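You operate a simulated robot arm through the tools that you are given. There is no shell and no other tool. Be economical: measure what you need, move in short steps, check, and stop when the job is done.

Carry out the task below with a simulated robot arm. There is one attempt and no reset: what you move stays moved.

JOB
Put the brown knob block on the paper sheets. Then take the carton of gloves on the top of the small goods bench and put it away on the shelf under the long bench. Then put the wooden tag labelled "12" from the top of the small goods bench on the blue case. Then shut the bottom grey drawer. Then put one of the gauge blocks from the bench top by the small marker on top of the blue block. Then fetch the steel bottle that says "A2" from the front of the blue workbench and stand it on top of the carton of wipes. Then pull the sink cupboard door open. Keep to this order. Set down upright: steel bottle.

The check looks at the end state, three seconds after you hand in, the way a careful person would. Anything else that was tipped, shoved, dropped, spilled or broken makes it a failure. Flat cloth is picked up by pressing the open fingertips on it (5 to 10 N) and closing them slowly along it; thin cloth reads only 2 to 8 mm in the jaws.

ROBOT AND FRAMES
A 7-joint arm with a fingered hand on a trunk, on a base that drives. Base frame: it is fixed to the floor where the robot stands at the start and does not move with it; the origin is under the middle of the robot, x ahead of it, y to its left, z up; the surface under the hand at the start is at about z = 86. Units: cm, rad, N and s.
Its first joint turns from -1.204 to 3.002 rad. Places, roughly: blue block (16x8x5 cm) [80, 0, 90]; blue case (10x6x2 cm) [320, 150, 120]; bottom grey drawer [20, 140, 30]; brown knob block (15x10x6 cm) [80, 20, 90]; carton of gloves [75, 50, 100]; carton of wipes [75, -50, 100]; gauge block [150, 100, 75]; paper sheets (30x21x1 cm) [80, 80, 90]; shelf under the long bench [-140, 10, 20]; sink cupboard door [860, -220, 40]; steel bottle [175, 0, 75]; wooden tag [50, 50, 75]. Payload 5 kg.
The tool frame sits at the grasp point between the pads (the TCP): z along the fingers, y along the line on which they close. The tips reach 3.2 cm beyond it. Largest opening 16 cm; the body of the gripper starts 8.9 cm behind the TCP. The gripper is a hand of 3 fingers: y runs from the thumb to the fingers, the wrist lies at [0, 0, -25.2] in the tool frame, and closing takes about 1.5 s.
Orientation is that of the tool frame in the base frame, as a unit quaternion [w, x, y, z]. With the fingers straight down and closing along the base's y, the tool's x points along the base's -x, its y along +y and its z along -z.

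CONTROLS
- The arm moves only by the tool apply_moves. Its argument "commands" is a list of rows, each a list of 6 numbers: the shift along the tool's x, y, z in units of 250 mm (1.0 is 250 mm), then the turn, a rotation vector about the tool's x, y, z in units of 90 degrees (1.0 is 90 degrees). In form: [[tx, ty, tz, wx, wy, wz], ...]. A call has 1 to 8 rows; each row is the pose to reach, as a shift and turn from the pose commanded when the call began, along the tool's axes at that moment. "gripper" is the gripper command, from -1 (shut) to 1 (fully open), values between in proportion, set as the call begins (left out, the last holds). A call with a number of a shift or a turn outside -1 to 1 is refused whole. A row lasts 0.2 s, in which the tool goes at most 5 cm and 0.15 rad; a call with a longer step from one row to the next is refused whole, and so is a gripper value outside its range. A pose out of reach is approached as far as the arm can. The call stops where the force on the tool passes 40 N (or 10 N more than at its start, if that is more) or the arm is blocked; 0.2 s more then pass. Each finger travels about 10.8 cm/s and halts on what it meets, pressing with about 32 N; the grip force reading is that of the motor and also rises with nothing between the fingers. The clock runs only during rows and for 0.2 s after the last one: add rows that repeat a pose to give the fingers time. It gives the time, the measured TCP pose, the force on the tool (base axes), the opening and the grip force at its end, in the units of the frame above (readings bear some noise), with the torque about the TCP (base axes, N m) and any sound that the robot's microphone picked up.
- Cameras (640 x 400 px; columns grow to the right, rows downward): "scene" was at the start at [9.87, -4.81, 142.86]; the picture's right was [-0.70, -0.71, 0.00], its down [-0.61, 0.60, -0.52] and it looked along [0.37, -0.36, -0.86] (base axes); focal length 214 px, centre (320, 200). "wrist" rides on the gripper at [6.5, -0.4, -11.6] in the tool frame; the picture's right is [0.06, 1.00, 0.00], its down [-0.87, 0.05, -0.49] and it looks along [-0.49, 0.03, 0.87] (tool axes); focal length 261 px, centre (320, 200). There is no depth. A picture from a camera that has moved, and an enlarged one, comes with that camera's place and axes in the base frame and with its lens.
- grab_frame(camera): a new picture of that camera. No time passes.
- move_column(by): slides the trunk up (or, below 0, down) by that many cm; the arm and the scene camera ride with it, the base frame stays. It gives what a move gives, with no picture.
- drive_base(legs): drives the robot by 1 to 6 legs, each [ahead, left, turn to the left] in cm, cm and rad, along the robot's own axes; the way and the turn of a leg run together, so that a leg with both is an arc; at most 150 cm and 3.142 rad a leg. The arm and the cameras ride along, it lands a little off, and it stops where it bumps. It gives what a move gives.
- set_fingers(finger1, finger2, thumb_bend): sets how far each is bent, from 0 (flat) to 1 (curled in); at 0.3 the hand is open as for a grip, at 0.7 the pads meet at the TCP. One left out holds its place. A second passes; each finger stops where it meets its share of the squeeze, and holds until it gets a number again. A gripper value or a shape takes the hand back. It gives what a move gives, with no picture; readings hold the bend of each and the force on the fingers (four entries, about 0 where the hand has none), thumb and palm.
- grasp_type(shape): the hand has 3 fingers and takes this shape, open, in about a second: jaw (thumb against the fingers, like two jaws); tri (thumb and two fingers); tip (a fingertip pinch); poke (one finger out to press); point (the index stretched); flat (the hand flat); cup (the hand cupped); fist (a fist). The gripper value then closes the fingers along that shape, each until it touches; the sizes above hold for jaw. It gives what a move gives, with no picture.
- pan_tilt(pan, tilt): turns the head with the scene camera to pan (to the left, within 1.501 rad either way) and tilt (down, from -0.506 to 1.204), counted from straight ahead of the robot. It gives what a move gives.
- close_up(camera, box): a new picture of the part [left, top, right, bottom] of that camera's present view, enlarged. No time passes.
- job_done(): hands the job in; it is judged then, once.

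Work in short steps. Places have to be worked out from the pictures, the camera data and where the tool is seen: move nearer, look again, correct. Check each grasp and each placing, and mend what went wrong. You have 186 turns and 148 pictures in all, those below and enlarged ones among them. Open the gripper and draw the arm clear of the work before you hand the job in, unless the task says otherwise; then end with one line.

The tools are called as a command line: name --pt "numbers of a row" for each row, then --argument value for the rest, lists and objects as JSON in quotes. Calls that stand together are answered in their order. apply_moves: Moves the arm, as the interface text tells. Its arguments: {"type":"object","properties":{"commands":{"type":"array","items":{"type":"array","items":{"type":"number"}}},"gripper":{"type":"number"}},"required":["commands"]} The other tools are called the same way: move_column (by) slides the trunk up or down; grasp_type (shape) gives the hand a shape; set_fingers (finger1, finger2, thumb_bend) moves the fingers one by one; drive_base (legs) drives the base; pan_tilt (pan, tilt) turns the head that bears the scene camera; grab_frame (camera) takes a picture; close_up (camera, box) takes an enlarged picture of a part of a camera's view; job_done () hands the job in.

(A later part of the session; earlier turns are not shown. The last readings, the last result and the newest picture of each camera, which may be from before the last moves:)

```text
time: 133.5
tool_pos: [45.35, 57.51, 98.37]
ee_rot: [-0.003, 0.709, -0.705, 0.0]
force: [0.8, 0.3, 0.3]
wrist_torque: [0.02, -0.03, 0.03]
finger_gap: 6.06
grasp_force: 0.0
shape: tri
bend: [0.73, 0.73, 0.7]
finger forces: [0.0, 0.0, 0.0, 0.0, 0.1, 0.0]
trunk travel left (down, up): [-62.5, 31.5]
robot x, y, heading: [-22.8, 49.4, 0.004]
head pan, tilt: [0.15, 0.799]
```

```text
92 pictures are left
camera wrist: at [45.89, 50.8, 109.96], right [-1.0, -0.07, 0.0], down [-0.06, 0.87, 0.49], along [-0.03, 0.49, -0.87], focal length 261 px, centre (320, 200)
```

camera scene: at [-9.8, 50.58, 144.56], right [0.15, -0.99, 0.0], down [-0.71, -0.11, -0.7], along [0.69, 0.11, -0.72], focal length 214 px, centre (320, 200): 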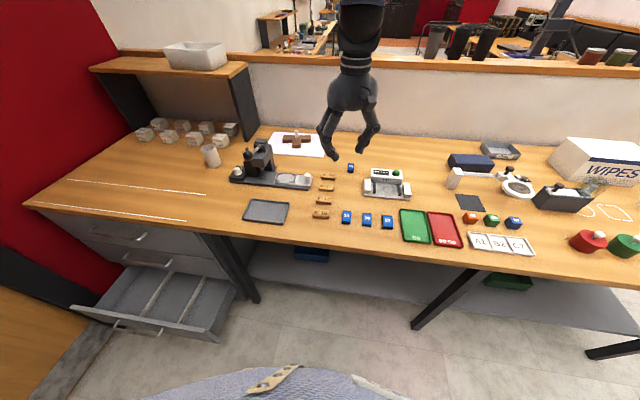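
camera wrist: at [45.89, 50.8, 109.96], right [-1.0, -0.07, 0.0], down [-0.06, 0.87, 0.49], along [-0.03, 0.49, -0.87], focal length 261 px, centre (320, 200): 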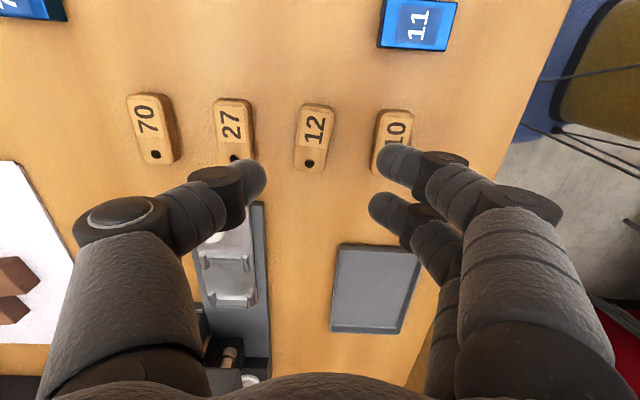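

I centre over the tag (46.1, 57.2), descend and close across its width.

apply_moves --pt "0.012 -0.028 0.1 0 0 0" --pt "0.012 -0.028 0.22 0 0 0" --pt "0.012 -0.028 0.31 0 0 0" --pt "0.012 -0.028 0.35 0 0 0"

apply_moves --pt "0 0 0 0 0 0" --pt "0 0 0 0 0 0" --pt "0 0 0 0 0 0" --pt "0 0 0 0 0 0" --pt "0 0 0 0 0 0" --gripper -1

grab_frame --camera "wrist"

```text
time: 134.5
tool_pos: [46.09, 57.31, 89.45]
ee_rot: [-0.003, 0.708, -0.706, 0.001]
force: [0.3, 0.0, -0.6]
wrist_torque: [0.01, -0.05, 0.02]
finger_gap: 6.06
grasp_force: 0.1
shape: tri
bend: [0.73, 0.73, 0.7]
finger forces: [0.0, 0.0, 0.0, 0.1, 0.1, 0.0]
trunk travel left (down, up): [-62.5, 31.5]
robot x, y, heading: [-22.9, 49.6, 0.005]
head pan, tilt: [0.15, 0.799]
```

```text
time: 135.7
tool_pos: [46.19, 57.24, 89.4]
ee_rot: [-0.004, 0.707, -0.707, 0.0]
force: [0.6, -1.0, -0.2]
wrist_torque: [-0.02, -0.04, 0.0]
finger_gap: 2.48
grasp_force: 32.1
shape: tri
bend: [0.73, 0.73, 0.7]
finger forces: [14.4, 14.3, 0.1, 0.0, 28.7, 0.0]
trunk travel left (down, up): [-62.5, 31.5]
robot x, y, heading: [-22.71, 49.2, 0.002]
head pan, tilt: [0.15, 0.799]
```

```text
91 pictures are left
camera wrist: at [46.62, 50.58, 101.17], right [-1.0, -0.06, 0.0], down [-0.06, 0.87, 0.49], along [-0.03, 0.49, -0.87], focal length 261 px, centre (320, 200)
```

wrist: 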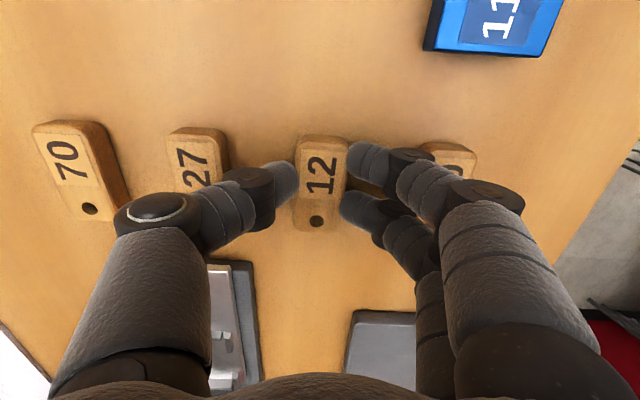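

Good grip (14/14/29 N). I lift and retract a bit, then look for the route to the blue case.

apply_moves --pt "0 0 -0.1 0 0 0" --pt "0 0 -0.28 0 0 0" --pt "0 0 -0.46 0 0 0" --pt "0 0 -0.64 0 0 0" --pt "0 0 -0.82 0 0 0" --pt "0 0 -1.0 0 0 0"

pan_tilt --pan 0.3 --tilt 0.2

grab_frame --camera "scene"

pan_tilt --pan -0.6 --tilt 0.2

grab_frame --camera "scene"

```text
time: 137.1
tool_pos: [45.85, 57.08, 114.68]
ee_rot: [-0.003, 0.708, -0.707, 0.001]
force: [-0.5, -1.3, 0.0]
wrist_torque: [-0.03, -0.05, 0.01]
finger_gap: 2.44
grasp_force: 31.9
shape: tri
bend: [0.73, 0.73, 0.7]
finger forces: [14.3, 14.4, 0.0, 0.0, 28.7, 0.0]
trunk travel left (down, up): [-62.5, 31.5]
robot x, y, heading: [-22.7, 49.62, 0.0]
head pan, tilt: [0.15, 0.799]
```

```text
time: 138.1
tool_pos: [46.14, 56.95, 114.52]
ee_rot: [-0.003, 0.708, -0.706, 0.001]
force: [0.4, -0.4, -0.7]
wrist_torque: [0.0, 0.0, -0.03]
finger_gap: 2.42
grasp_force: 32.3
shape: tri
bend: [0.73, 0.73, 0.7]
finger forces: [14.3, 14.3, 0.0, 0.0, 28.6, 0.0]
trunk travel left (down, up): [-62.5, 31.5]
robot x, y, heading: [-22.34, 49.45, 0.003]
head pan, tilt: [0.3, 0.201]
```

```text
90 pictures are left
camera scene: at [-8.86, 52.12, 149.9], right [0.3, -0.95, 0.0], down [-0.19, -0.06, -0.98], along [0.93, 0.29, -0.2], focal length 214 px, centre (320, 200)
```

scene: 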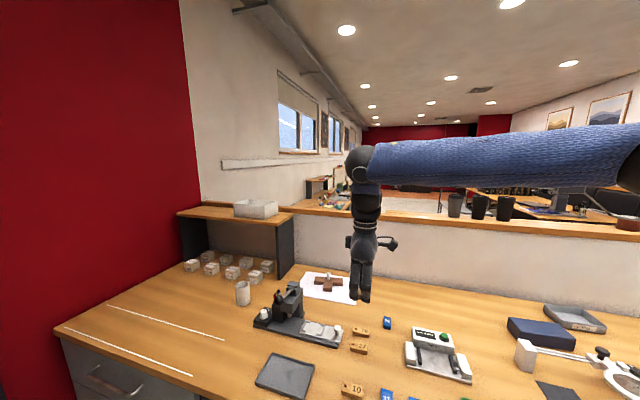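

```text
time: 139.3
tool_pos: [45.94, 57.19, 114.5]
ee_rot: [-0.003, 0.708, -0.706, 0.001]
force: [-0.2, 0.1, 0.4]
wrist_torque: [0.03, 0.04, 0.0]
finger_gap: 2.45
grasp_force: 32.3
shape: tri
bend: [0.73, 0.73, 0.7]
finger forces: [14.4, 14.4, 0.0, 0.0, 28.7, 0.0]
trunk travel left (down, up): [-62.5, 31.5]
robot x, y, heading: [-22.76, 49.45, 0.001]
head pan, tilt: [-0.6, 0.201]
```

```text
89 pictures are left
camera scene: at [-10.05, 44.11, 149.91], right [-0.56, -0.83, 0.0], down [-0.17, 0.11, -0.98], along [0.81, -0.55, -0.2], focal length 214 px, centre (320, 200)
```

scene: 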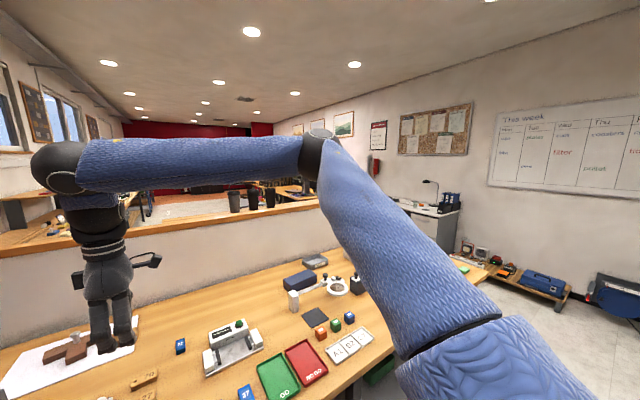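

Everything else lies beyond the partition; the way round is past its right end (y≈-100). I drive right to y≈-145 and look ahead.

drive_base --legs '[[0, -120, 0], [0, -75, 0]]'

pan_tilt --pan 0.5 --tilt 0.3

grab_frame --camera "scene"

pan_tilt --pan -0.3 --tilt 0.4

grab_frame --camera "scene"

```text
time: 149.1
tool_pos: [46.28, -139.26, 114.53]
ee_rot: [0.003, -0.706, 0.709, 0.0]
force: [0.3, -0.2, -0.7]
wrist_torque: [0.02, 0.0, -0.02]
finger_gap: 2.45
grasp_force: 32.2
shape: tri
bend: [0.73, 0.73, 0.7]
finger forces: [14.3, 14.4, 0.0, 0.0, 28.7, 0.1]
trunk travel left (down, up): [-62.5, 31.5]
robot x, y, heading: [-22.85, -146.91, 0.002]
head pan, tilt: [-0.6, 0.201]
```

```text
time: 150.4
tool_pos: [46.25, -139.23, 114.65]
ee_rot: [0.003, -0.706, 0.709, -0.001]
force: [1.2, 0.2, -0.7]
wrist_torque: [0.01, 0.0, -0.01]
finger_gap: 2.45
grasp_force: 32.1
shape: tri
bend: [0.73, 0.73, 0.7]
finger forces: [14.3, 14.4, 0.1, 0.1, 28.8, 0.1]
trunk travel left (down, up): [-62.5, 31.5]
robot x, y, heading: [-22.72, -146.51, 0.003]
head pan, tilt: [0.499, 0.3]
```

```text
88 pictures are left
camera scene: at [-9.39, -142.14, 148.99], right [0.48, -0.88, 0.0], down [-0.26, -0.14, -0.96], along [0.84, 0.46, -0.3], focal length 214 px, centre (320, 200)
```

scene: 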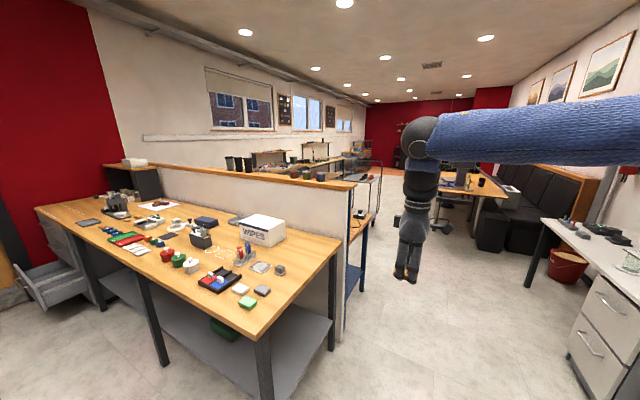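

```text
time: 151.6
tool_pos: [46.2, -139.27, 114.52]
ee_rot: [0.003, -0.706, 0.708, 0.0]
force: [0.1, 0.8, -0.7]
wrist_torque: [0.01, -0.03, -0.02]
finger_gap: 2.47
grasp_force: 31.8
shape: tri
bend: [0.73, 0.73, 0.7]
finger forces: [14.2, 14.4, 0.0, 0.0, 28.8, 0.1]
trunk travel left (down, up): [-62.5, 31.5]
robot x, y, heading: [-22.41, -146.48, -0.002]
head pan, tilt: [-0.3, 0.4]
```

```text
87 pictures are left
camera scene: at [-8.75, -149.33, 148.06], right [-0.3, -0.96, 0.0], down [-0.37, 0.12, -0.92], along [0.88, -0.27, -0.39], focal length 214 px, centre (320, 200)
```

scene: 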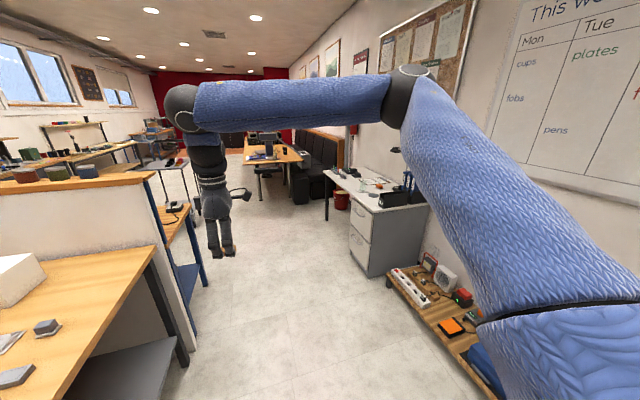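

The aisle ahead is clear. I drive forward to x≈130 and look left behind the partition.

drive_base --legs '[[150, -8, 0], [40, 0, 0]]'

pan_tilt --pan 1.3 --tilt 0.3

grab_frame --camera "scene"

pan_tilt --pan 0.5 --tilt 0.3

grab_frame --camera "scene"

```text
refused: leg 1 is longer than a leg can be; nothing moved
```

```text
time: 153.2
tool_pos: [46.22, -139.11, 114.56]
ee_rot: [0.003, -0.706, 0.708, -0.001]
force: [0.5, 0.6, 0.2]
wrist_torque: [-0.01, 0.0, -0.03]
finger_gap: 2.46
grasp_force: 31.9
shape: tri
bend: [0.73, 0.73, 0.7]
finger forces: [14.3, 14.4, 0.0, 0.0, 28.6, 0.0]
trunk travel left (down, up): [-62.5, 31.5]
robot x, y, heading: [-22.73, -146.69, 0.0]
head pan, tilt: [1.3, 0.3]
```

```text
86 pictures are left
camera scene: at [-15.08, -137.6, 148.99], right [0.96, -0.27, 0.0], down [-0.08, -0.28, -0.96], along [0.26, 0.92, -0.3], focal length 214 px, centre (320, 200)
```

scene: 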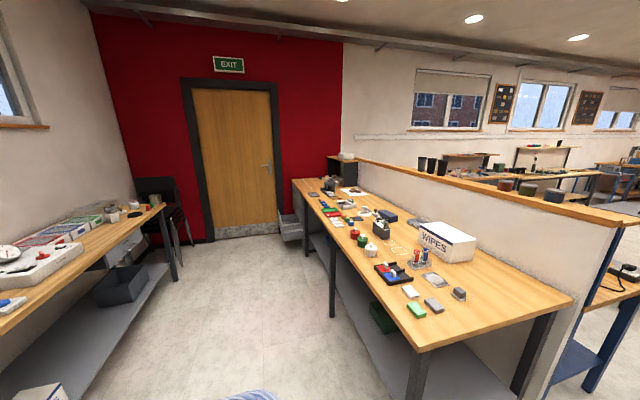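

```text
time: 154.3
tool_pos: [46.22, -139.13, 114.53]
ee_rot: [0.003, -0.706, 0.709, 0.001]
force: [0.0, -0.3, -0.3]
wrist_torque: [-0.01, -0.04, -0.03]
finger_gap: 2.44
grasp_force: 32.5
shape: tri
bend: [0.73, 0.73, 0.7]
finger forces: [14.3, 14.4, 0.0, 0.0, 28.6, 0.1]
trunk travel left (down, up): [-62.5, 31.5]
robot x, y, heading: [-22.24, -146.61, -0.001]
head pan, tilt: [0.499, 0.3]
```

```text
85 pictures are left
camera scene: at [-9.4, -142.12, 148.99], right [0.48, -0.88, 0.0], down [-0.26, -0.14, -0.96], along [0.84, 0.46, -0.3], focal length 214 px, centre (320, 200)
```

scene: 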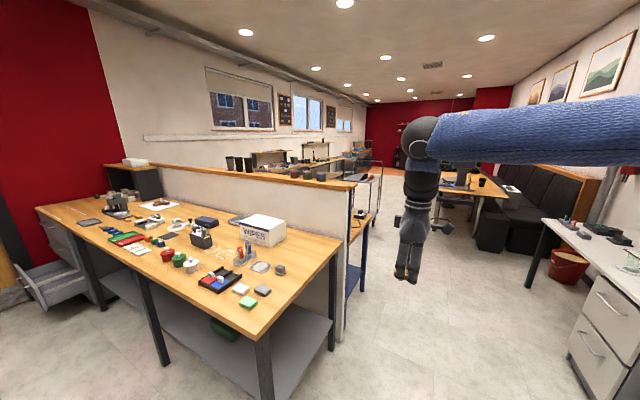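

The leg was too long; splitting it (and not wasting pictures).

drive_base --legs '[[120, -6, 0], [75, 0, 0]]'

pan_tilt --pan 1.35 --tilt 0.3

grab_frame --camera "scene"

pan_tilt --pan 0.55 --tilt 0.3

grab_frame --camera "scene"

```text
time: 164.1
tool_pos: [241.24, -147.26, 114.47]
ee_rot: [0.002, -0.703, 0.711, -0.001]
force: [-0.9, 0.3, -0.4]
wrist_torque: [0.04, 0.02, -0.02]
finger_gap: 2.45
grasp_force: 32.4
shape: tri
bend: [0.73, 0.73, 0.7]
finger forces: [14.3, 14.5, 0.0, 0.1, 28.7, 0.1]
trunk travel left (down, up): [-62.5, 31.5]
robot x, y, heading: [171.71, -154.24, -0.007]
head pan, tilt: [0.499, 0.3]
```

```text
time: 165.3
tool_pos: [241.25, -147.15, 114.52]
ee_rot: [0.003, -0.703, 0.711, 0.0]
force: [0.0, -0.2, -0.2]
wrist_torque: [-0.03, -0.04, 0.01]
finger_gap: 2.46
grasp_force: 32.1
shape: tri
bend: [0.73, 0.73, 0.7]
finger forces: [14.3, 14.4, 0.1, 0.0, 28.7, 0.0]
trunk travel left (down, up): [-62.5, 31.5]
robot x, y, heading: [172.4, -153.68, -0.006]
head pan, tilt: [1.349, 0.3]
```

```text
84 pictures are left
camera scene: at [179.42, -145.01, 148.99], right [0.97, -0.23, 0.0], down [-0.07, -0.29, -0.96], along [0.22, 0.93, -0.3], focal length 214 px, centre (320, 200)
```

scene: 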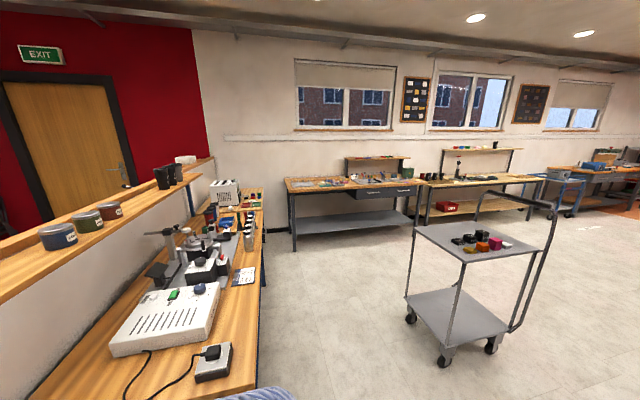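

```text
time: 166.4
tool_pos: [241.18, -147.2, 114.51]
ee_rot: [0.003, -0.703, 0.712, 0.0]
force: [-0.3, 0.8, -0.6]
wrist_torque: [0.0, 0.0, 0.0]
finger_gap: 2.45
grasp_force: 32.2
shape: tri
bend: [0.73, 0.73, 0.7]
finger forces: [14.3, 14.5, 0.0, 0.1, 28.7, 0.0]
trunk travel left (down, up): [-62.5, 31.5]
robot x, y, heading: [172.38, -153.7, -0.007]
head pan, tilt: [0.55, 0.3]
```

```text
83 pictures are left
camera scene: at [185.29, -149.29, 148.99], right [0.52, -0.86, 0.0], down [-0.25, -0.15, -0.96], along [0.82, 0.49, -0.3], focal length 214 px, centre (320, 200)
```

scene: 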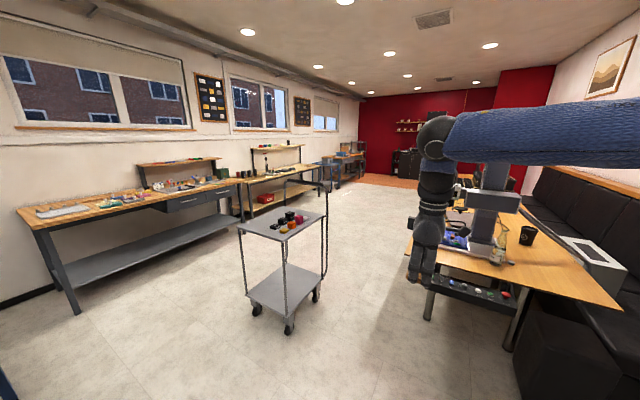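

The blue case should be on the riser of the window bench (≈320,150). The trolley stands at x 284–330, y -60…-20. I drive round it: forward, turn left, up the aisle at x≈217, then right.

drive_base --legs '[[45, 0, 0], [0, 0, 1.577], [120, 0, 0], [55, 0, 0]]'

pan_tilt --pan -0.75 --tilt 0.4

grab_frame --camera "scene"

```text
time: 181.4
tool_pos: [209.23, 89.58, 114.53]
ee_rot: [-0.001, 1.0, 0.001, -0.002]
force: [-0.1, -0.6, -0.2]
wrist_torque: [0.0, 0.0, 0.01]
finger_gap: 2.41
grasp_force: 32.4
shape: tri
bend: [0.73, 0.73, 0.7]
finger forces: [14.1, 14.2, 0.0, 0.0, 28.4, 0.0]
trunk travel left (down, up): [-62.5, 31.5]
robot x, y, heading: [216.98, 20.54, 1.58]
head pan, tilt: [0.55, 0.3]
```

```text
time: 182.9
tool_pos: [209.24, 89.38, 114.56]
ee_rot: [-0.003, 1.0, 0.003, -0.002]
force: [-0.7, -0.3, 0.3]
wrist_torque: [0.0, -0.02, 0.0]
finger_gap: 2.43
grasp_force: 32.2
shape: tri
bend: [0.73, 0.73, 0.7]
finger forces: [14.2, 14.3, 0.0, 0.0, 28.3, 0.0]
trunk travel left (down, up): [-62.5, 31.5]
robot x, y, heading: [217.17, 20.71, 1.576]
head pan, tilt: [-0.75, 0.4]
```

```text
82 pictures are left
camera scene: at [223.3, 32.43, 148.06], right [0.74, -0.68, 0.0], down [-0.26, -0.29, -0.92], along [0.62, 0.68, -0.39], focal length 214 px, centre (320, 200)
```

scene: 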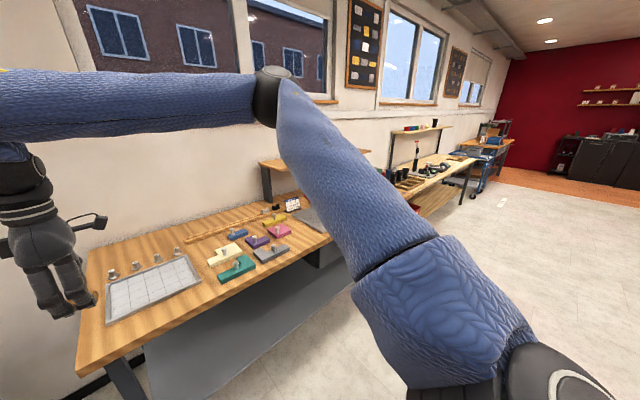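

Moving right ~85 cm along the bench.

drive_base --legs '[[0, -88, 0]]'

pan_tilt --pan -0.1 --tilt 0.4

grab_frame --camera "scene"

```text
time: 187.5
tool_pos: [296.91, 90.02, 114.59]
ee_rot: [-0.003, 1.0, 0.004, -0.002]
force: [-0.5, -0.2, 0.6]
wrist_torque: [0.01, -0.01, 0.0]
finger_gap: 2.41
grasp_force: 31.6
shape: tri
bend: [0.73, 0.73, 0.7]
finger forces: [14.0, 14.2, 0.1, 0.0, 28.2, 0.0]
trunk travel left (down, up): [-62.5, 31.5]
robot x, y, heading: [305.07, 20.74, 1.577]
head pan, tilt: [-0.75, 0.4]
```

```text
time: 188.6
tool_pos: [296.82, 90.09, 114.68]
ee_rot: [-0.002, 1.0, 0.003, -0.002]
force: [-0.1, -0.5, 0.0]
wrist_torque: [-0.03, -0.03, 0.0]
finger_gap: 2.43
grasp_force: 31.9
shape: tri
bend: [0.73, 0.73, 0.7]
finger forces: [14.1, 14.3, 0.1, 0.0, 28.4, 0.0]
trunk travel left (down, up): [-62.5, 31.5]
robot x, y, heading: [305.18, 21.24, 1.578]
head pan, tilt: [-0.099, 0.4]
```

```text
81 pictures are left
camera scene: at [305.73, 35.53, 148.06], right [1.0, -0.09, 0.0], down [-0.04, -0.39, -0.92], along [0.08, 0.92, -0.39], focal length 214 px, centre (320, 200)
```

scene: 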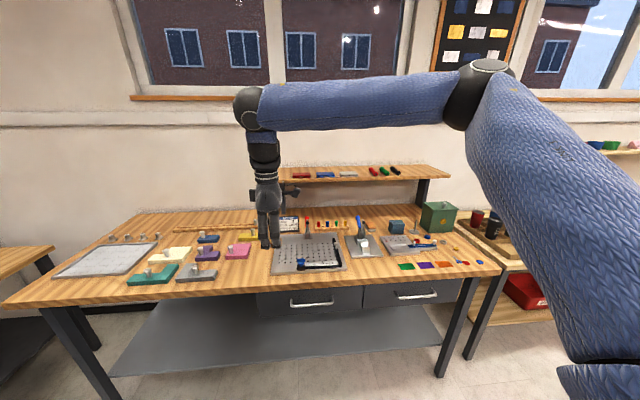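

The riser holds red, blue and grey cases. I zoom in.

close_up --camera "scene" --box '[270, 150, 430, 250]'

```text
4.00 times, centred on (350, 200) of scene
camera zoom: at [305.73, 35.53, 148.06], right [1.0, -0.09, 0.0], down [-0.04, -0.39, -0.92], along [0.08, 0.92, -0.39], focal length 858 px, centre (200, 200)
```

zoom: 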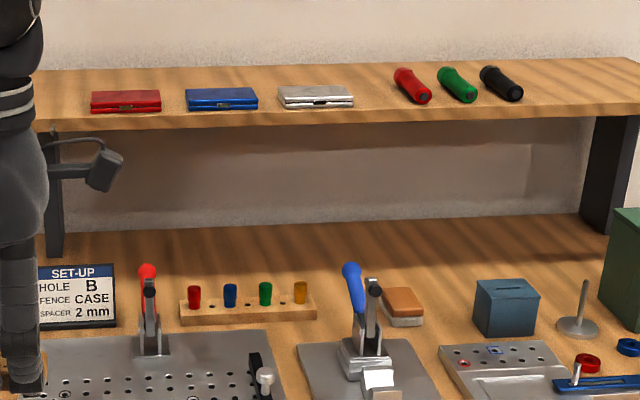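

Blue case at about (318.7, 148.8), top z≈116. I raise the trunk 22 cm and drive closer.

move_column --by 22

drive_base --legs '[[37, -21.5, 0]]'

grab_frame --camera "wrist"

close_up --camera "scene" --box '[200, 120, 440, 270]'

```text
time: 190.9
tool_pos: [296.82, 90.06, 136.5]
ee_rot: [-0.001, 1.0, 0.003, -0.001]
force: [-0.1, 0.1, 0.4]
wrist_torque: [0.03, 0.01, -0.03]
finger_gap: 2.41
grasp_force: 31.7
shape: tri
bend: [0.73, 0.73, 0.7]
finger forces: [14.1, 14.3, 0.0, 0.0, 28.2, 0.0]
trunk travel left (down, up): [-84.5, 9.5]
robot x, y, heading: [304.84, 21.73, 1.582]
head pan, tilt: [-0.099, 0.4]
```

```text
time: 193.5
tool_pos: [318.38, 127.78, 136.53]
ee_rot: [-0.002, 1.0, 0.002, -0.002]
force: [-0.1, 0.5, 0.1]
wrist_torque: [-0.03, 0.03, -0.01]
finger_gap: 2.43
grasp_force: 32.2
shape: tri
bend: [0.73, 0.73, 0.7]
finger forces: [14.1, 14.2, 0.1, 0.0, 28.3, 0.0]
trunk travel left (down, up): [-84.5, 9.5]
robot x, y, heading: [326.71, 58.78, 1.579]
head pan, tilt: [-0.099, 0.4]
```

```text
79 pictures are left
camera wrist: at [325.1, 128.01, 148.21], right [0.07, -1.0, 0.0], down [-0.87, -0.06, 0.49], along [-0.49, -0.03, -0.87], focal length 261 px, centre (320, 200)
```

wrist: 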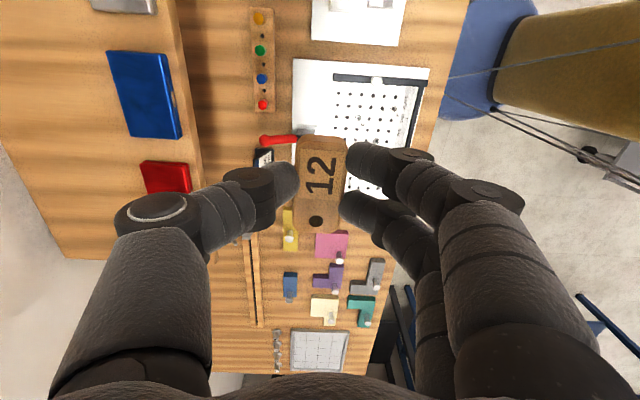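

```text
2.67 times, centred on (320, 195) of scene
camera zoom: at [327.2, 73.14, 170.06], right [1.0, -0.09, 0.0], down [-0.04, -0.39, -0.92], along [0.09, 0.92, -0.39], focal length 572 px, centre (320, 213)
```

zoom: 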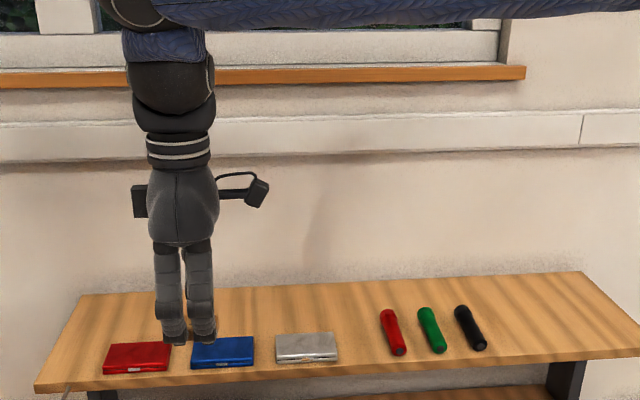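

Both cameras agree on the case centre (319.4, 148.4), top ≈115.5. I move over it while descending to z≈124.

apply_moves --pt "0.008 -0.16 0.08 0 0 0" --pt "0.016 -0.32 0.16 0 0 0" --pt "0.024 -0.48 0.24 0 0 0" --pt "0.032 -0.64 0.32 0 0 0" --pt "0.04 -0.78 0.4 0 0 0" --pt "0.04 -0.824 0.5 0 0 0"

grab_frame --camera "wrist"

close_up --camera "scene" --box '[200, 170, 360, 270]'

```text
time: 194.9
tool_pos: [319.35, 148.44, 124.04]
ee_rot: [-0.002, 1.0, 0.002, -0.002]
force: [-0.1, 0.6, -0.2]
wrist_torque: [-0.02, -0.02, 0.01]
finger_gap: 2.4
grasp_force: 31.9
shape: tri
bend: [0.73, 0.73, 0.7]
finger forces: [14.2, 14.2, 0.0, 0.1, 28.4, 0.0]
trunk travel left (down, up): [-84.5, 9.5]
robot x, y, heading: [326.25, 58.68, 1.578]
head pan, tilt: [-0.099, 0.4]
```

```text
77 pictures are left
camera wrist: at [326.0, 148.82, 135.75], right [0.07, -1.0, 0.0], down [-0.87, -0.06, 0.49], along [-0.49, -0.03, -0.87], focal length 261 px, centre (320, 200)
```

wrist: 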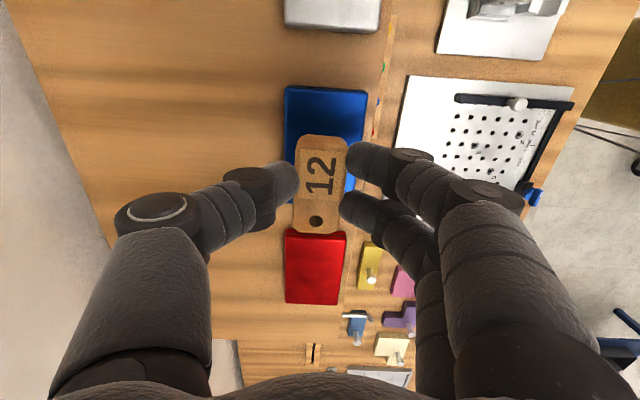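

```text
4.00 times, centred on (280, 220) of scene
camera zoom: at [327.2, 73.23, 170.05], right [1.0, -0.09, 0.0], down [-0.04, -0.39, -0.92], along [0.09, 0.92, -0.39], focal length 858 px, centre (480, 120)
```

zoom: 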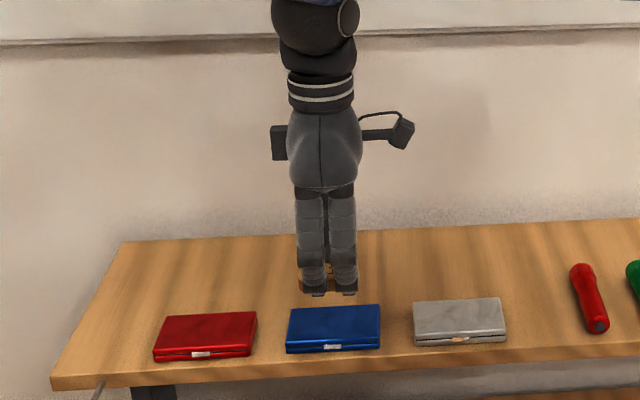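

Tag is centred above the case. I lower slowly.

apply_moves --pt "0 0.01 0.1 0 0 0" --pt "0 0.01 0.16 0 0 0" --pt "0 0.01 0.18 0 0 0"

apply_moves --pt "0 0 0.012 0 0 0" --pt "0 0 0.02 0 0 0"

```text
time: 195.7
tool_pos: [319.35, 148.03, 119.63]
ee_rot: [-0.002, 1.0, 0.001, -0.002]
force: [-0.3, 0.1, -0.8]
wrist_torque: [-0.02, 0.01, 0.0]
finger_gap: 2.41
grasp_force: 31.9
shape: tri
bend: [0.73, 0.73, 0.7]
finger forces: [14.2, 14.2, 0.0, 0.0, 28.3, 0.0]
trunk travel left (down, up): [-84.5, 9.5]
robot x, y, heading: [326.04, 59.31, 1.574]
head pan, tilt: [-0.099, 0.4]
```

```text
time: 196.3
tool_pos: [319.35, 148.03, 119.38]
ee_rot: [-0.003, 1.0, 0.002, -0.003]
force: [1.3, 3.5, 19.8]
wrist_torque: [0.1, -0.06, -0.01]
finger_gap: 2.49
grasp_force: 31.9
shape: tri
bend: [0.73, 0.73, 0.71]
finger forces: [16.0, 16.0, 0.1, 0.1, 37.2, 0.0]
trunk travel left (down, up): [-84.5, 9.5]
robot x, y, heading: [326.62, 59.13, 1.58]
head pan, tilt: [-0.099, 0.4]
```

Contact (20 N). I ease up 2 mm, open, and rise.

apply_moves --pt "0 0 -0.008 0 0 0" --pt "0 0 -0.008 0 0 0"

apply_moves --pt "0 0 0 0 0 0" --pt "0 0 0 0 0 0" --pt "0 0 0 0 0 0" --pt "0 0 -0.06 0 0 0" --pt "0 0 -0.2 0 0 0" --pt "0 0 -0.3 0 0 0" --gripper -0.3

grab_frame --camera "wrist"

```text
time: 196.9
tool_pos: [319.33, 148.03, 119.41]
ee_rot: [-0.003, 1.0, 0.002, -0.001]
force: [0.9, 3.4, 16.9]
wrist_torque: [0.08, -0.04, -0.01]
finger_gap: 2.49
grasp_force: 31.5
shape: tri
bend: [0.73, 0.73, 0.71]
finger forces: [15.9, 15.9, 0.0, 0.1, 35.7, 0.0]
trunk travel left (down, up): [-84.5, 9.5]
robot x, y, heading: [326.25, 59.06, 1.578]
head pan, tilt: [-0.099, 0.4]
```

```text
time: 198.3
tool_pos: [319.46, 148.01, 126.76]
ee_rot: [-0.003, 1.0, 0.002, -0.003]
force: [0.3, -0.2, -0.5]
wrist_torque: [0.02, 0.0, -0.03]
finger_gap: 5.56
grasp_force: 0.1
shape: tri
bend: [0.73, 0.73, 0.7]
finger forces: [0.1, 0.0, 0.0, 0.1, 0.0, 0.0]
trunk travel left (down, up): [-84.5, 9.5]
robot x, y, heading: [326.39, 58.69, 1.581]
head pan, tilt: [-0.099, 0.4]
```

```text
75 pictures are left
camera wrist: at [326.04, 148.33, 138.49], right [0.07, -1.0, 0.0], down [-0.87, -0.06, 0.49], along [-0.49, -0.03, -0.87], focal length 261 px, centre (320, 200)
```

wrist: 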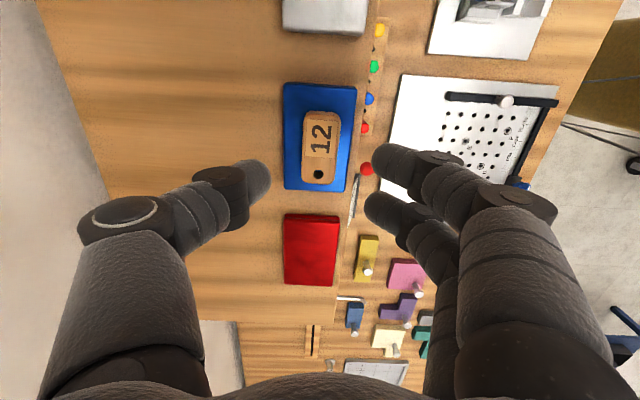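

Tag 12 lies on the blue case. Next the drawer: I pull the arm in and drive back, glancing at the blue workbench on the way.

apply_moves --pt "0 0.1 -0.1 0 0 0" --pt "0 0.24 -0.2 0 0 0" --pt "0 0.4 -0.2 0 0 0" --pt "0 0.56 -0.2 0 0 0" --pt "0 0.72 -0.2 0 0 0" --pt "0 0.88 -0.2 0 0 0" --pt "0 1.0 -0.2 0 0 0"

drive_base --legs '[[-38, 0, 0], [0, 109, 0]]'

pan_tilt --pan 1.45 --tilt 0.5

grab_frame --camera "scene"

```text
time: 199.9
tool_pos: [319.35, 122.89, 131.79]
ee_rot: [-0.002, 1.0, 0.002, -0.002]
force: [0.3, 0.5, -0.8]
wrist_torque: [-0.01, -0.02, -0.02]
finger_gap: 5.57
grasp_force: 0.0
shape: tri
bend: [0.73, 0.73, 0.7]
finger forces: [0.0, 0.1, 0.1, 0.0, 0.1, 0.0]
trunk travel left (down, up): [-84.5, 9.5]
robot x, y, heading: [326.24, 59.07, 1.578]
head pan, tilt: [-0.099, 0.4]
```

```text
time: 207.5
tool_pos: [211.31, 83.84, 131.7]
ee_rot: [-0.003, 1.0, 0.003, -0.001]
force: [-0.2, -0.6, -0.3]
wrist_torque: [-0.01, 0.05, 0.02]
finger_gap: 5.59
grasp_force: 0.1
shape: tri
bend: [0.73, 0.73, 0.7]
finger forces: [0.1, 0.0, 0.0, 0.1, 0.1, 0.0]
trunk travel left (down, up): [-84.5, 9.5]
robot x, y, heading: [217.92, 20.07, 1.581]
head pan, tilt: [-0.099, 0.4]
```

```text
time: 209.1
tool_pos: [211.21, 84.01, 131.86]
ee_rot: [-0.003, 1.0, 0.003, -0.002]
force: [-0.2, 0.0, 1.3]
wrist_torque: [0.02, -0.03, -0.01]
finger_gap: 5.55
grasp_force: 0.0
shape: tri
bend: [0.73, 0.73, 0.7]
finger forces: [0.0, 0.0, 0.1, 0.1, 0.1, 0.0]
trunk travel left (down, up): [-84.5, 9.5]
robot x, y, heading: [218.17, 19.9, 1.583]
head pan, tilt: [1.45, 0.499]
```

```text
74 pictures are left
camera scene: at [209.2, 25.92, 169.15], right [0.11, 0.99, 0.0], down [0.48, -0.05, -0.88], along [-0.87, 0.1, -0.48], focal length 214 px, centre (320, 200)
```

scene: 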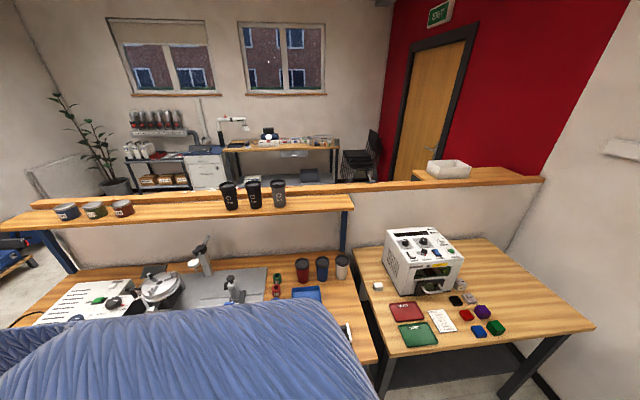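

I zoom on the right table (gauge blocks near (150,100)?) and the bottle area while here.

close_up --camera "scene" --box '[360, 240, 600, 390]'

close_up --camera "scene" --box '[200, 230, 376, 340]'

```text
2.67 times, centred on (480, 315) of scene
camera zoom: at [209.2, 25.92, 169.15], right [0.11, 0.99, 0.0], down [0.48, -0.05, -0.88], along [-0.87, 0.1, -0.48], focal length 572 px, centre (-107, -107)
```

zoom: 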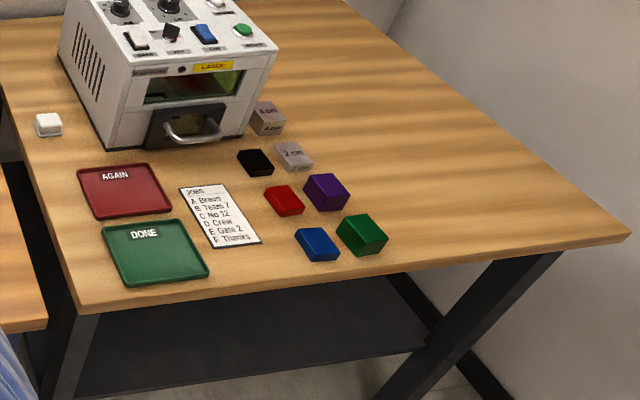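

```text
3.64 times, centred on (288, 285) of scene
camera zoom: at [209.2, 25.92, 169.15], right [0.11, 0.99, 0.0], down [0.48, -0.05, -0.88], along [-0.87, 0.1, -0.48], focal length 780 px, centre (436, -109)
```

zoom: 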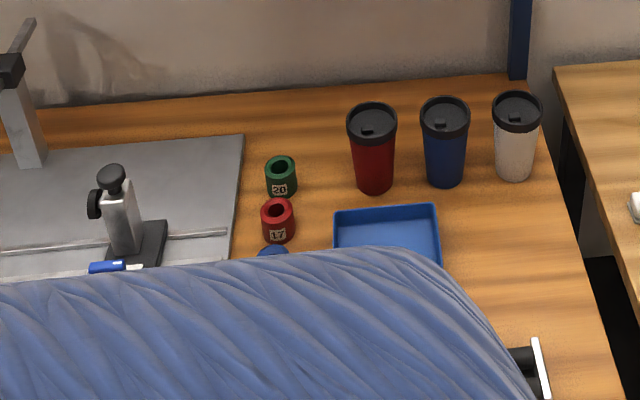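

The grey "2 cm"/"4 cm" gauge blocks lie by the laser marker on the right table, near (145, 106). First the drawer: I drive back round the partition.

drive_base --legs '[[-120, 0, 0], [-57, 0, 0], [0, 0, 1.56], [125, 0, 0], [125, 0, 0]]'

drive_base --legs '[[5, -140, 0], [0, -100, 0], [0, 0, -3.14]]'

pan_tilt --pan 0.6 --tilt 0.7

grab_frame --camera "scene"

```text
time: 233.6
tool_pos: [-94.98, -155.17, 131.74]
ee_rot: [0.0, 0.718, 0.696, -0.002]
force: [0.5, -0.3, 0.3]
wrist_torque: [-0.02, 0.01, -0.03]
finger_gap: 5.55
grasp_force: 0.1
shape: tri
bend: [0.73, 0.73, 0.7]
finger forces: [0.0, 0.0, 0.0, 0.0, 0.0, 0.1]
trunk travel left (down, up): [-84.5, 9.5]
robot x, y, heading: [-30.61, -150.89, 3.111]
head pan, tilt: [1.45, 0.499]
```

```text
time: 252.8
tool_pos: [37.94, 91.93, 131.69]
ee_rot: [0.003, -0.681, 0.732, -0.002]
force: [0.7, 0.8, 0.3]
wrist_torque: [0.02, 0.01, 0.0]
finger_gap: 5.57
grasp_force: 0.0
shape: tri
bend: [0.73, 0.73, 0.7]
finger forces: [0.0, 0.0, 0.0, 0.0, 0.0, 0.1]
trunk travel left (down, up): [-84.5, 9.5]
robot x, y, heading: [-26.47, 89.98, -0.069]
head pan, tilt: [1.45, 0.499]
```

```text
time: 254.0
tool_pos: [37.97, 91.87, 131.73]
ee_rot: [0.003, -0.681, 0.732, -0.001]
force: [0.5, -0.6, 0.3]
wrist_torque: [0.0, 0.02, 0.03]
finger_gap: 5.6
grasp_force: 0.2
shape: tri
bend: [0.73, 0.73, 0.7]
finger forces: [0.0, 0.1, 0.1, 0.0, 0.0, 0.0]
trunk travel left (down, up): [-84.5, 9.5]
robot x, y, heading: [-26.25, 89.89, -0.067]
head pan, tilt: [0.6, 0.7]
```

```text
71 pictures are left
camera scene: at [-14.2, 93.72, 167.38], right [0.51, -0.86, 0.0], down [-0.56, -0.33, -0.76], along [0.66, 0.39, -0.64], focal length 214 px, centre (320, 200)
```

scene: 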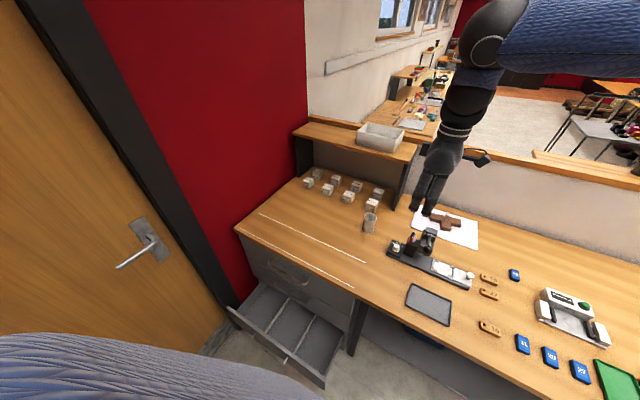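

The drawer front is at about x≈4, y 103–167. I back off, line up at y≈135, close the jaws, and lower the hand in front of it.

drive_base --legs '[[-36, 0, 0.067], [0, 44, 0]]'

apply_moves --pt "0 0.15 0 0 0 0" --pt "0 0.3 0 0 0 0" --pt "0 0.48 0 0 0 0" --pt "0 0.48 0 0 0 0" --gripper -1

move_column --by -40

pan_tilt --pan 0.2 --tilt 0.6

grab_frame --camera "scene"

```text
time: 258.5
tool_pos: [1.96, 140.93, 131.76]
ee_rot: [0.002, -0.705, 0.709, -0.001]
force: [-0.5, -0.4, -0.6]
wrist_torque: [-0.01, 0.02, 0.03]
finger_gap: 5.59
grasp_force: 0.1
shape: tri
bend: [0.73, 0.73, 0.7]
finger forces: [0.0, 0.0, 0.0, 0.0, 0.0, 0.1]
trunk travel left (down, up): [-84.5, 9.5]
robot x, y, heading: [-62.43, 134.62, -0.003]
head pan, tilt: [0.6, 0.7]
```

```text
time: 259.5
tool_pos: [-10.09, 140.96, 131.49]
ee_rot: [0.002, -0.705, 0.709, 0.0]
force: [-0.3, 0.4, -0.4]
wrist_torque: [0.03, 0.03, 0.0]
finger_gap: 0.01
grasp_force: 31.9
shape: tri
bend: [0.65, 0.65, 0.67]
finger forces: [0.0, 0.0, 0.0, 0.0, 0.0, 0.0]
trunk travel left (down, up): [-84.5, 9.5]
robot x, y, heading: [-62.33, 134.28, -0.005]
head pan, tilt: [0.6, 0.7]
```

```text
time: 263.4
tool_pos: [-10.22, 140.98, 91.7]
ee_rot: [0.004, -0.705, 0.709, -0.001]
force: [0.0, 0.0, -0.6]
wrist_torque: [-0.01, 0.02, 0.02]
finger_gap: 0.02
grasp_force: 32.2
shape: tri
bend: [0.65, 0.65, 0.67]
finger forces: [0.0, 0.0, 0.0, 0.1, 0.0, 0.0]
trunk travel left (down, up): [-44.5, 49.5]
robot x, y, heading: [-62.13, 134.67, -0.0]
head pan, tilt: [0.6, 0.7]
```

```text
time: 264.2
tool_pos: [-10.17, 140.99, 91.61]
ee_rot: [0.003, -0.706, 0.708, -0.001]
force: [0.1, 0.8, -0.5]
wrist_torque: [0.01, 0.0, -0.01]
finger_gap: 0.0
grasp_force: 32.0
shape: tri
bend: [0.65, 0.65, 0.67]
finger forces: [0.0, 0.1, 0.0, 0.0, 0.0, 0.0]
trunk travel left (down, up): [-44.5, 49.5]
robot x, y, heading: [-62.28, 134.58, -0.006]
head pan, tilt: [0.201, 0.6]
```

```text
70 pictures are left
camera scene: at [-48.55, 136.32, 128.24], right [0.2, -0.98, 0.0], down [-0.55, -0.11, -0.82], along [0.81, 0.16, -0.57], focal length 214 px, centre (320, 200)
```

scene: 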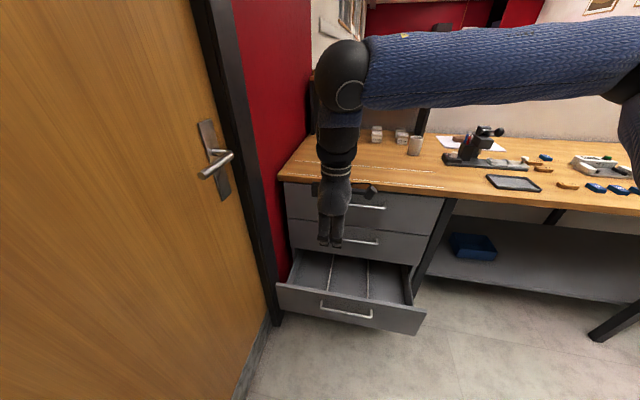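

Drawer face spans z≈25–41 with its handle at z≈32. I reorient the hand so the fingers point forward-down, to push the face's upper rim with the tips only.

apply_moves --pt "0 0 0 0 0 0.094" --pt "0 0 0 0 0 0.188" --pt "0 0 0 0 0 0.28" --pt "0 0 0 0 0 0.37" --pt "0 0 0 0 0 0.465" --pt "0 0 0 0 0 0.56" --pt "0 0 0 0 0 0.65" --pt "0 0 0 0 0 0.74"

apply_moves --pt "0 0 0 0 0 0.09" --pt "0 0 0 0 0 0.18" --pt "0 0 0 0 0 0.26"

apply_moves --pt "0 0 0 0 -0.09 0" --pt "0 0 0 0 -0.18 0" --pt "0 0 0 0 -0.27 0" --pt "0 0 0 0 -0.36 0" --pt "0 0 0 0 -0.45 0" --pt "0 0 0 0 -0.54 0" --pt "0 0 0 0 -0.63 0" --pt "0 0 0 0 -0.7 0"

move_column --by -36

grab_frame --camera "scene"

```text
time: 266.0
tool_pos: [-10.16, 140.83, 91.61]
ee_rot: [0.003, -0.2, 0.98, 0.001]
force: [-0.2, 0.2, -0.1]
wrist_torque: [0.01, 0.02, 0.0]
finger_gap: 0.0
grasp_force: 31.8
shape: tri
bend: [0.65, 0.65, 0.67]
finger forces: [0.1, 0.0, 0.0, 0.1, 0.0, 0.0]
trunk travel left (down, up): [-44.5, 49.5]
robot x, y, heading: [-62.33, 134.65, -0.004]
head pan, tilt: [0.201, 0.6]
```

```text
time: 266.8
tool_pos: [-10.08, 140.91, 91.55]
ee_rot: [0.003, 0.003, 1.0, 0.002]
force: [0.8, -0.5, -0.4]
wrist_torque: [-0.01, 0.02, 0.02]
finger_gap: 0.02
grasp_force: 32.1
shape: tri
bend: [0.65, 0.65, 0.67]
finger forces: [0.0, 0.1, 0.1, 0.0, 0.0, 0.0]
trunk travel left (down, up): [-44.5, 49.5]
robot x, y, heading: [-61.92, 134.78, -0.002]
head pan, tilt: [0.201, 0.6]
```

```text
time: 268.8
tool_pos: [-6.13, 141.36, 92.82]
ee_rot: [0.511, 0.06, 0.857, 0.018]
force: [-1.1, 1.1, 0.3]
wrist_torque: [-0.04, 0.03, -0.04]
finger_gap: 0.0
grasp_force: 32.6
shape: tri
bend: [0.65, 0.65, 0.67]
finger forces: [0.0, 0.0, 0.0, 0.0, 0.1, 0.0]
out of reach, approached as far as the arm can: row 6, 7, 8
trunk travel left (down, up): [-44.5, 49.5]
robot x, y, heading: [-61.94, 134.75, -0.008]
head pan, tilt: [0.201, 0.6]
stopped in row 8: the arm was blocked; the commanded pose is now the measured one
```

```text
time: 272.3
tool_pos: [-6.19, 141.18, 57.07]
ee_rot: [0.513, 0.06, 0.856, 0.018]
force: [-0.7, -0.6, 0.6]
wrist_torque: [-0.02, 0.04, -0.03]
finger_gap: 0.0
grasp_force: 31.9
shape: tri
bend: [0.65, 0.65, 0.67]
finger forces: [0.0, 0.0, 0.0, 0.0, 0.0, 0.1]
trunk travel left (down, up): [-8.5, 85.5]
robot x, y, heading: [-62.32, 134.45, -0.007]
head pan, tilt: [0.201, 0.6]
```

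```text
69 pictures are left
camera scene: at [-48.54, 136.25, 92.24], right [0.2, -0.98, 0.0], down [-0.55, -0.11, -0.82], along [0.81, 0.16, -0.57], focal length 214 px, centre (320, 200)
```

scene: 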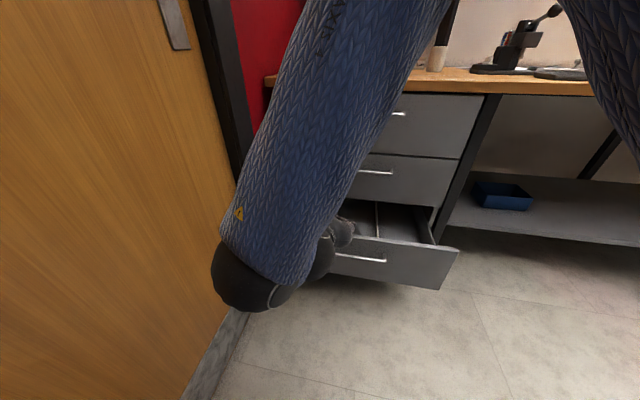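

Tilt reached ≈62°. I lower further: 8 cm by trunk, then 9 cm by the arm, to put the tips at the face's upper part.

move_column --by -8

apply_moves --pt "0.08 0 0.042 0 0 0" --pt "0.16 0 0.085 0 0 0" --pt "0.24 0 0.128 0 0 0" --pt "0.31 0 0.166 0 0 0"

grab_frame --camera "wrist"

```text
time: 273.5
tool_pos: [-6.06, 141.38, 49.0]
ee_rot: [0.512, 0.06, 0.857, 0.018]
force: [0.0, 0.7, -0.6]
wrist_torque: [0.03, 0.0, 0.01]
finger_gap: 0.0
grasp_force: 32.4
shape: tri
bend: [0.65, 0.65, 0.67]
finger forces: [0.0, 0.0, 0.1, 0.0, 0.0, 0.0]
trunk travel left (down, up): [-0.5, 93.5]
robot x, y, heading: [-61.95, 134.7, -0.008]
head pan, tilt: [0.201, 0.6]
```

```text
time: 274.7
tool_pos: [-2.92, 140.67, 43.2]
ee_rot: [0.504, 0.102, 0.857, 0.032]
force: [1.0, -0.1, -1.0]
wrist_torque: [-0.01, 0.0, 0.03]
finger_gap: 0.0
grasp_force: 31.9
shape: tri
bend: [0.65, 0.65, 0.67]
finger forces: [0.0, 0.0, 0.0, 0.0, 0.0, 0.0]
out of reach, approached as far as the arm can: row 3, 4
trunk travel left (down, up): [-0.5, 93.5]
robot x, y, heading: [-61.84, 134.46, -0.002]
head pan, tilt: [0.201, 0.6]
stopped in row 4: the arm was blocked; the commanded pose is now the measured one
```

```text
68 pictures are left
camera wrist: at [-16.07, 142.02, 43.36], right [0.11, 0.99, 0.1], down [-0.01, -0.1, 0.99], along [0.99, -0.11, 0.0], focal length 261 px, centre (320, 200)
```

wrist: 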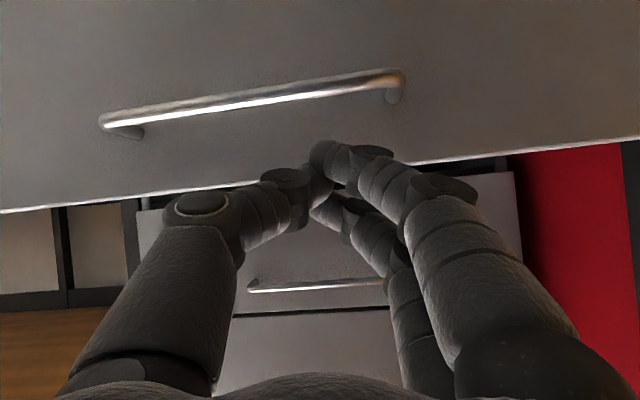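

Tips are right at the face's rim, 3 cm too high, because the arm is cramped. I back off 12 cm so the arm can extend and go lower.

drive_base --legs '[[-12, 0, 0]]'

apply_moves --pt "-0.05 0 0.08 0 0 0" --pt "-0.06 0 0.18 0 0 0" --pt "-0.02 0 0.25 0 0 0" --pt "0.03 0 0.3 0 0 0" --pt "0.03 0 0.3 0 0 0"

grab_frame --camera "wrist"

```text
time: 275.9
tool_pos: [-15.01, 140.63, 43.19]
ee_rot: [0.505, 0.102, 0.857, 0.032]
force: [-0.2, 0.7, 0.1]
wrist_torque: [0.03, 0.01, -0.01]
finger_gap: 0.02
grasp_force: 31.8
shape: tri
bend: [0.65, 0.65, 0.67]
finger forces: [0.0, 0.0, 0.0, 0.0, 0.1, 0.1]
trunk travel left (down, up): [-0.5, 93.5]
robot x, y, heading: [-74.04, 134.77, -0.002]
head pan, tilt: [0.201, 0.6]
```

```text
time: 277.1
tool_pos: [-8.62, 140.41, 39.1]
ee_rot: [0.505, 0.102, 0.857, 0.033]
force: [0.3, 0.1, -0.6]
wrist_torque: [0.04, -0.02, -0.02]
finger_gap: 0.02
grasp_force: 32.0
shape: tri
bend: [0.65, 0.65, 0.67]
finger forces: [0.0, 0.0, 0.1, 0.1, 0.1, 0.0]
trunk travel left (down, up): [-0.5, 93.5]
robot x, y, heading: [-74.23, 134.86, -0.004]
head pan, tilt: [0.201, 0.6]
```

```text
67 pictures are left
camera wrist: at [-21.84, 141.79, 39.11], right [0.11, 0.99, 0.1], down [-0.01, -0.1, 0.99], along [0.99, -0.11, 0.0], focal length 261 px, centre (320, 200)
```

wrist: 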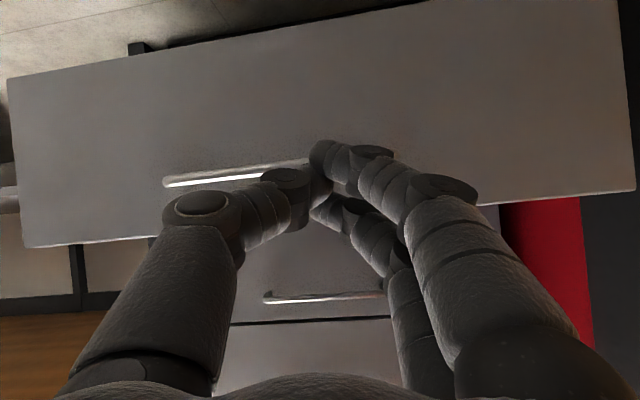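

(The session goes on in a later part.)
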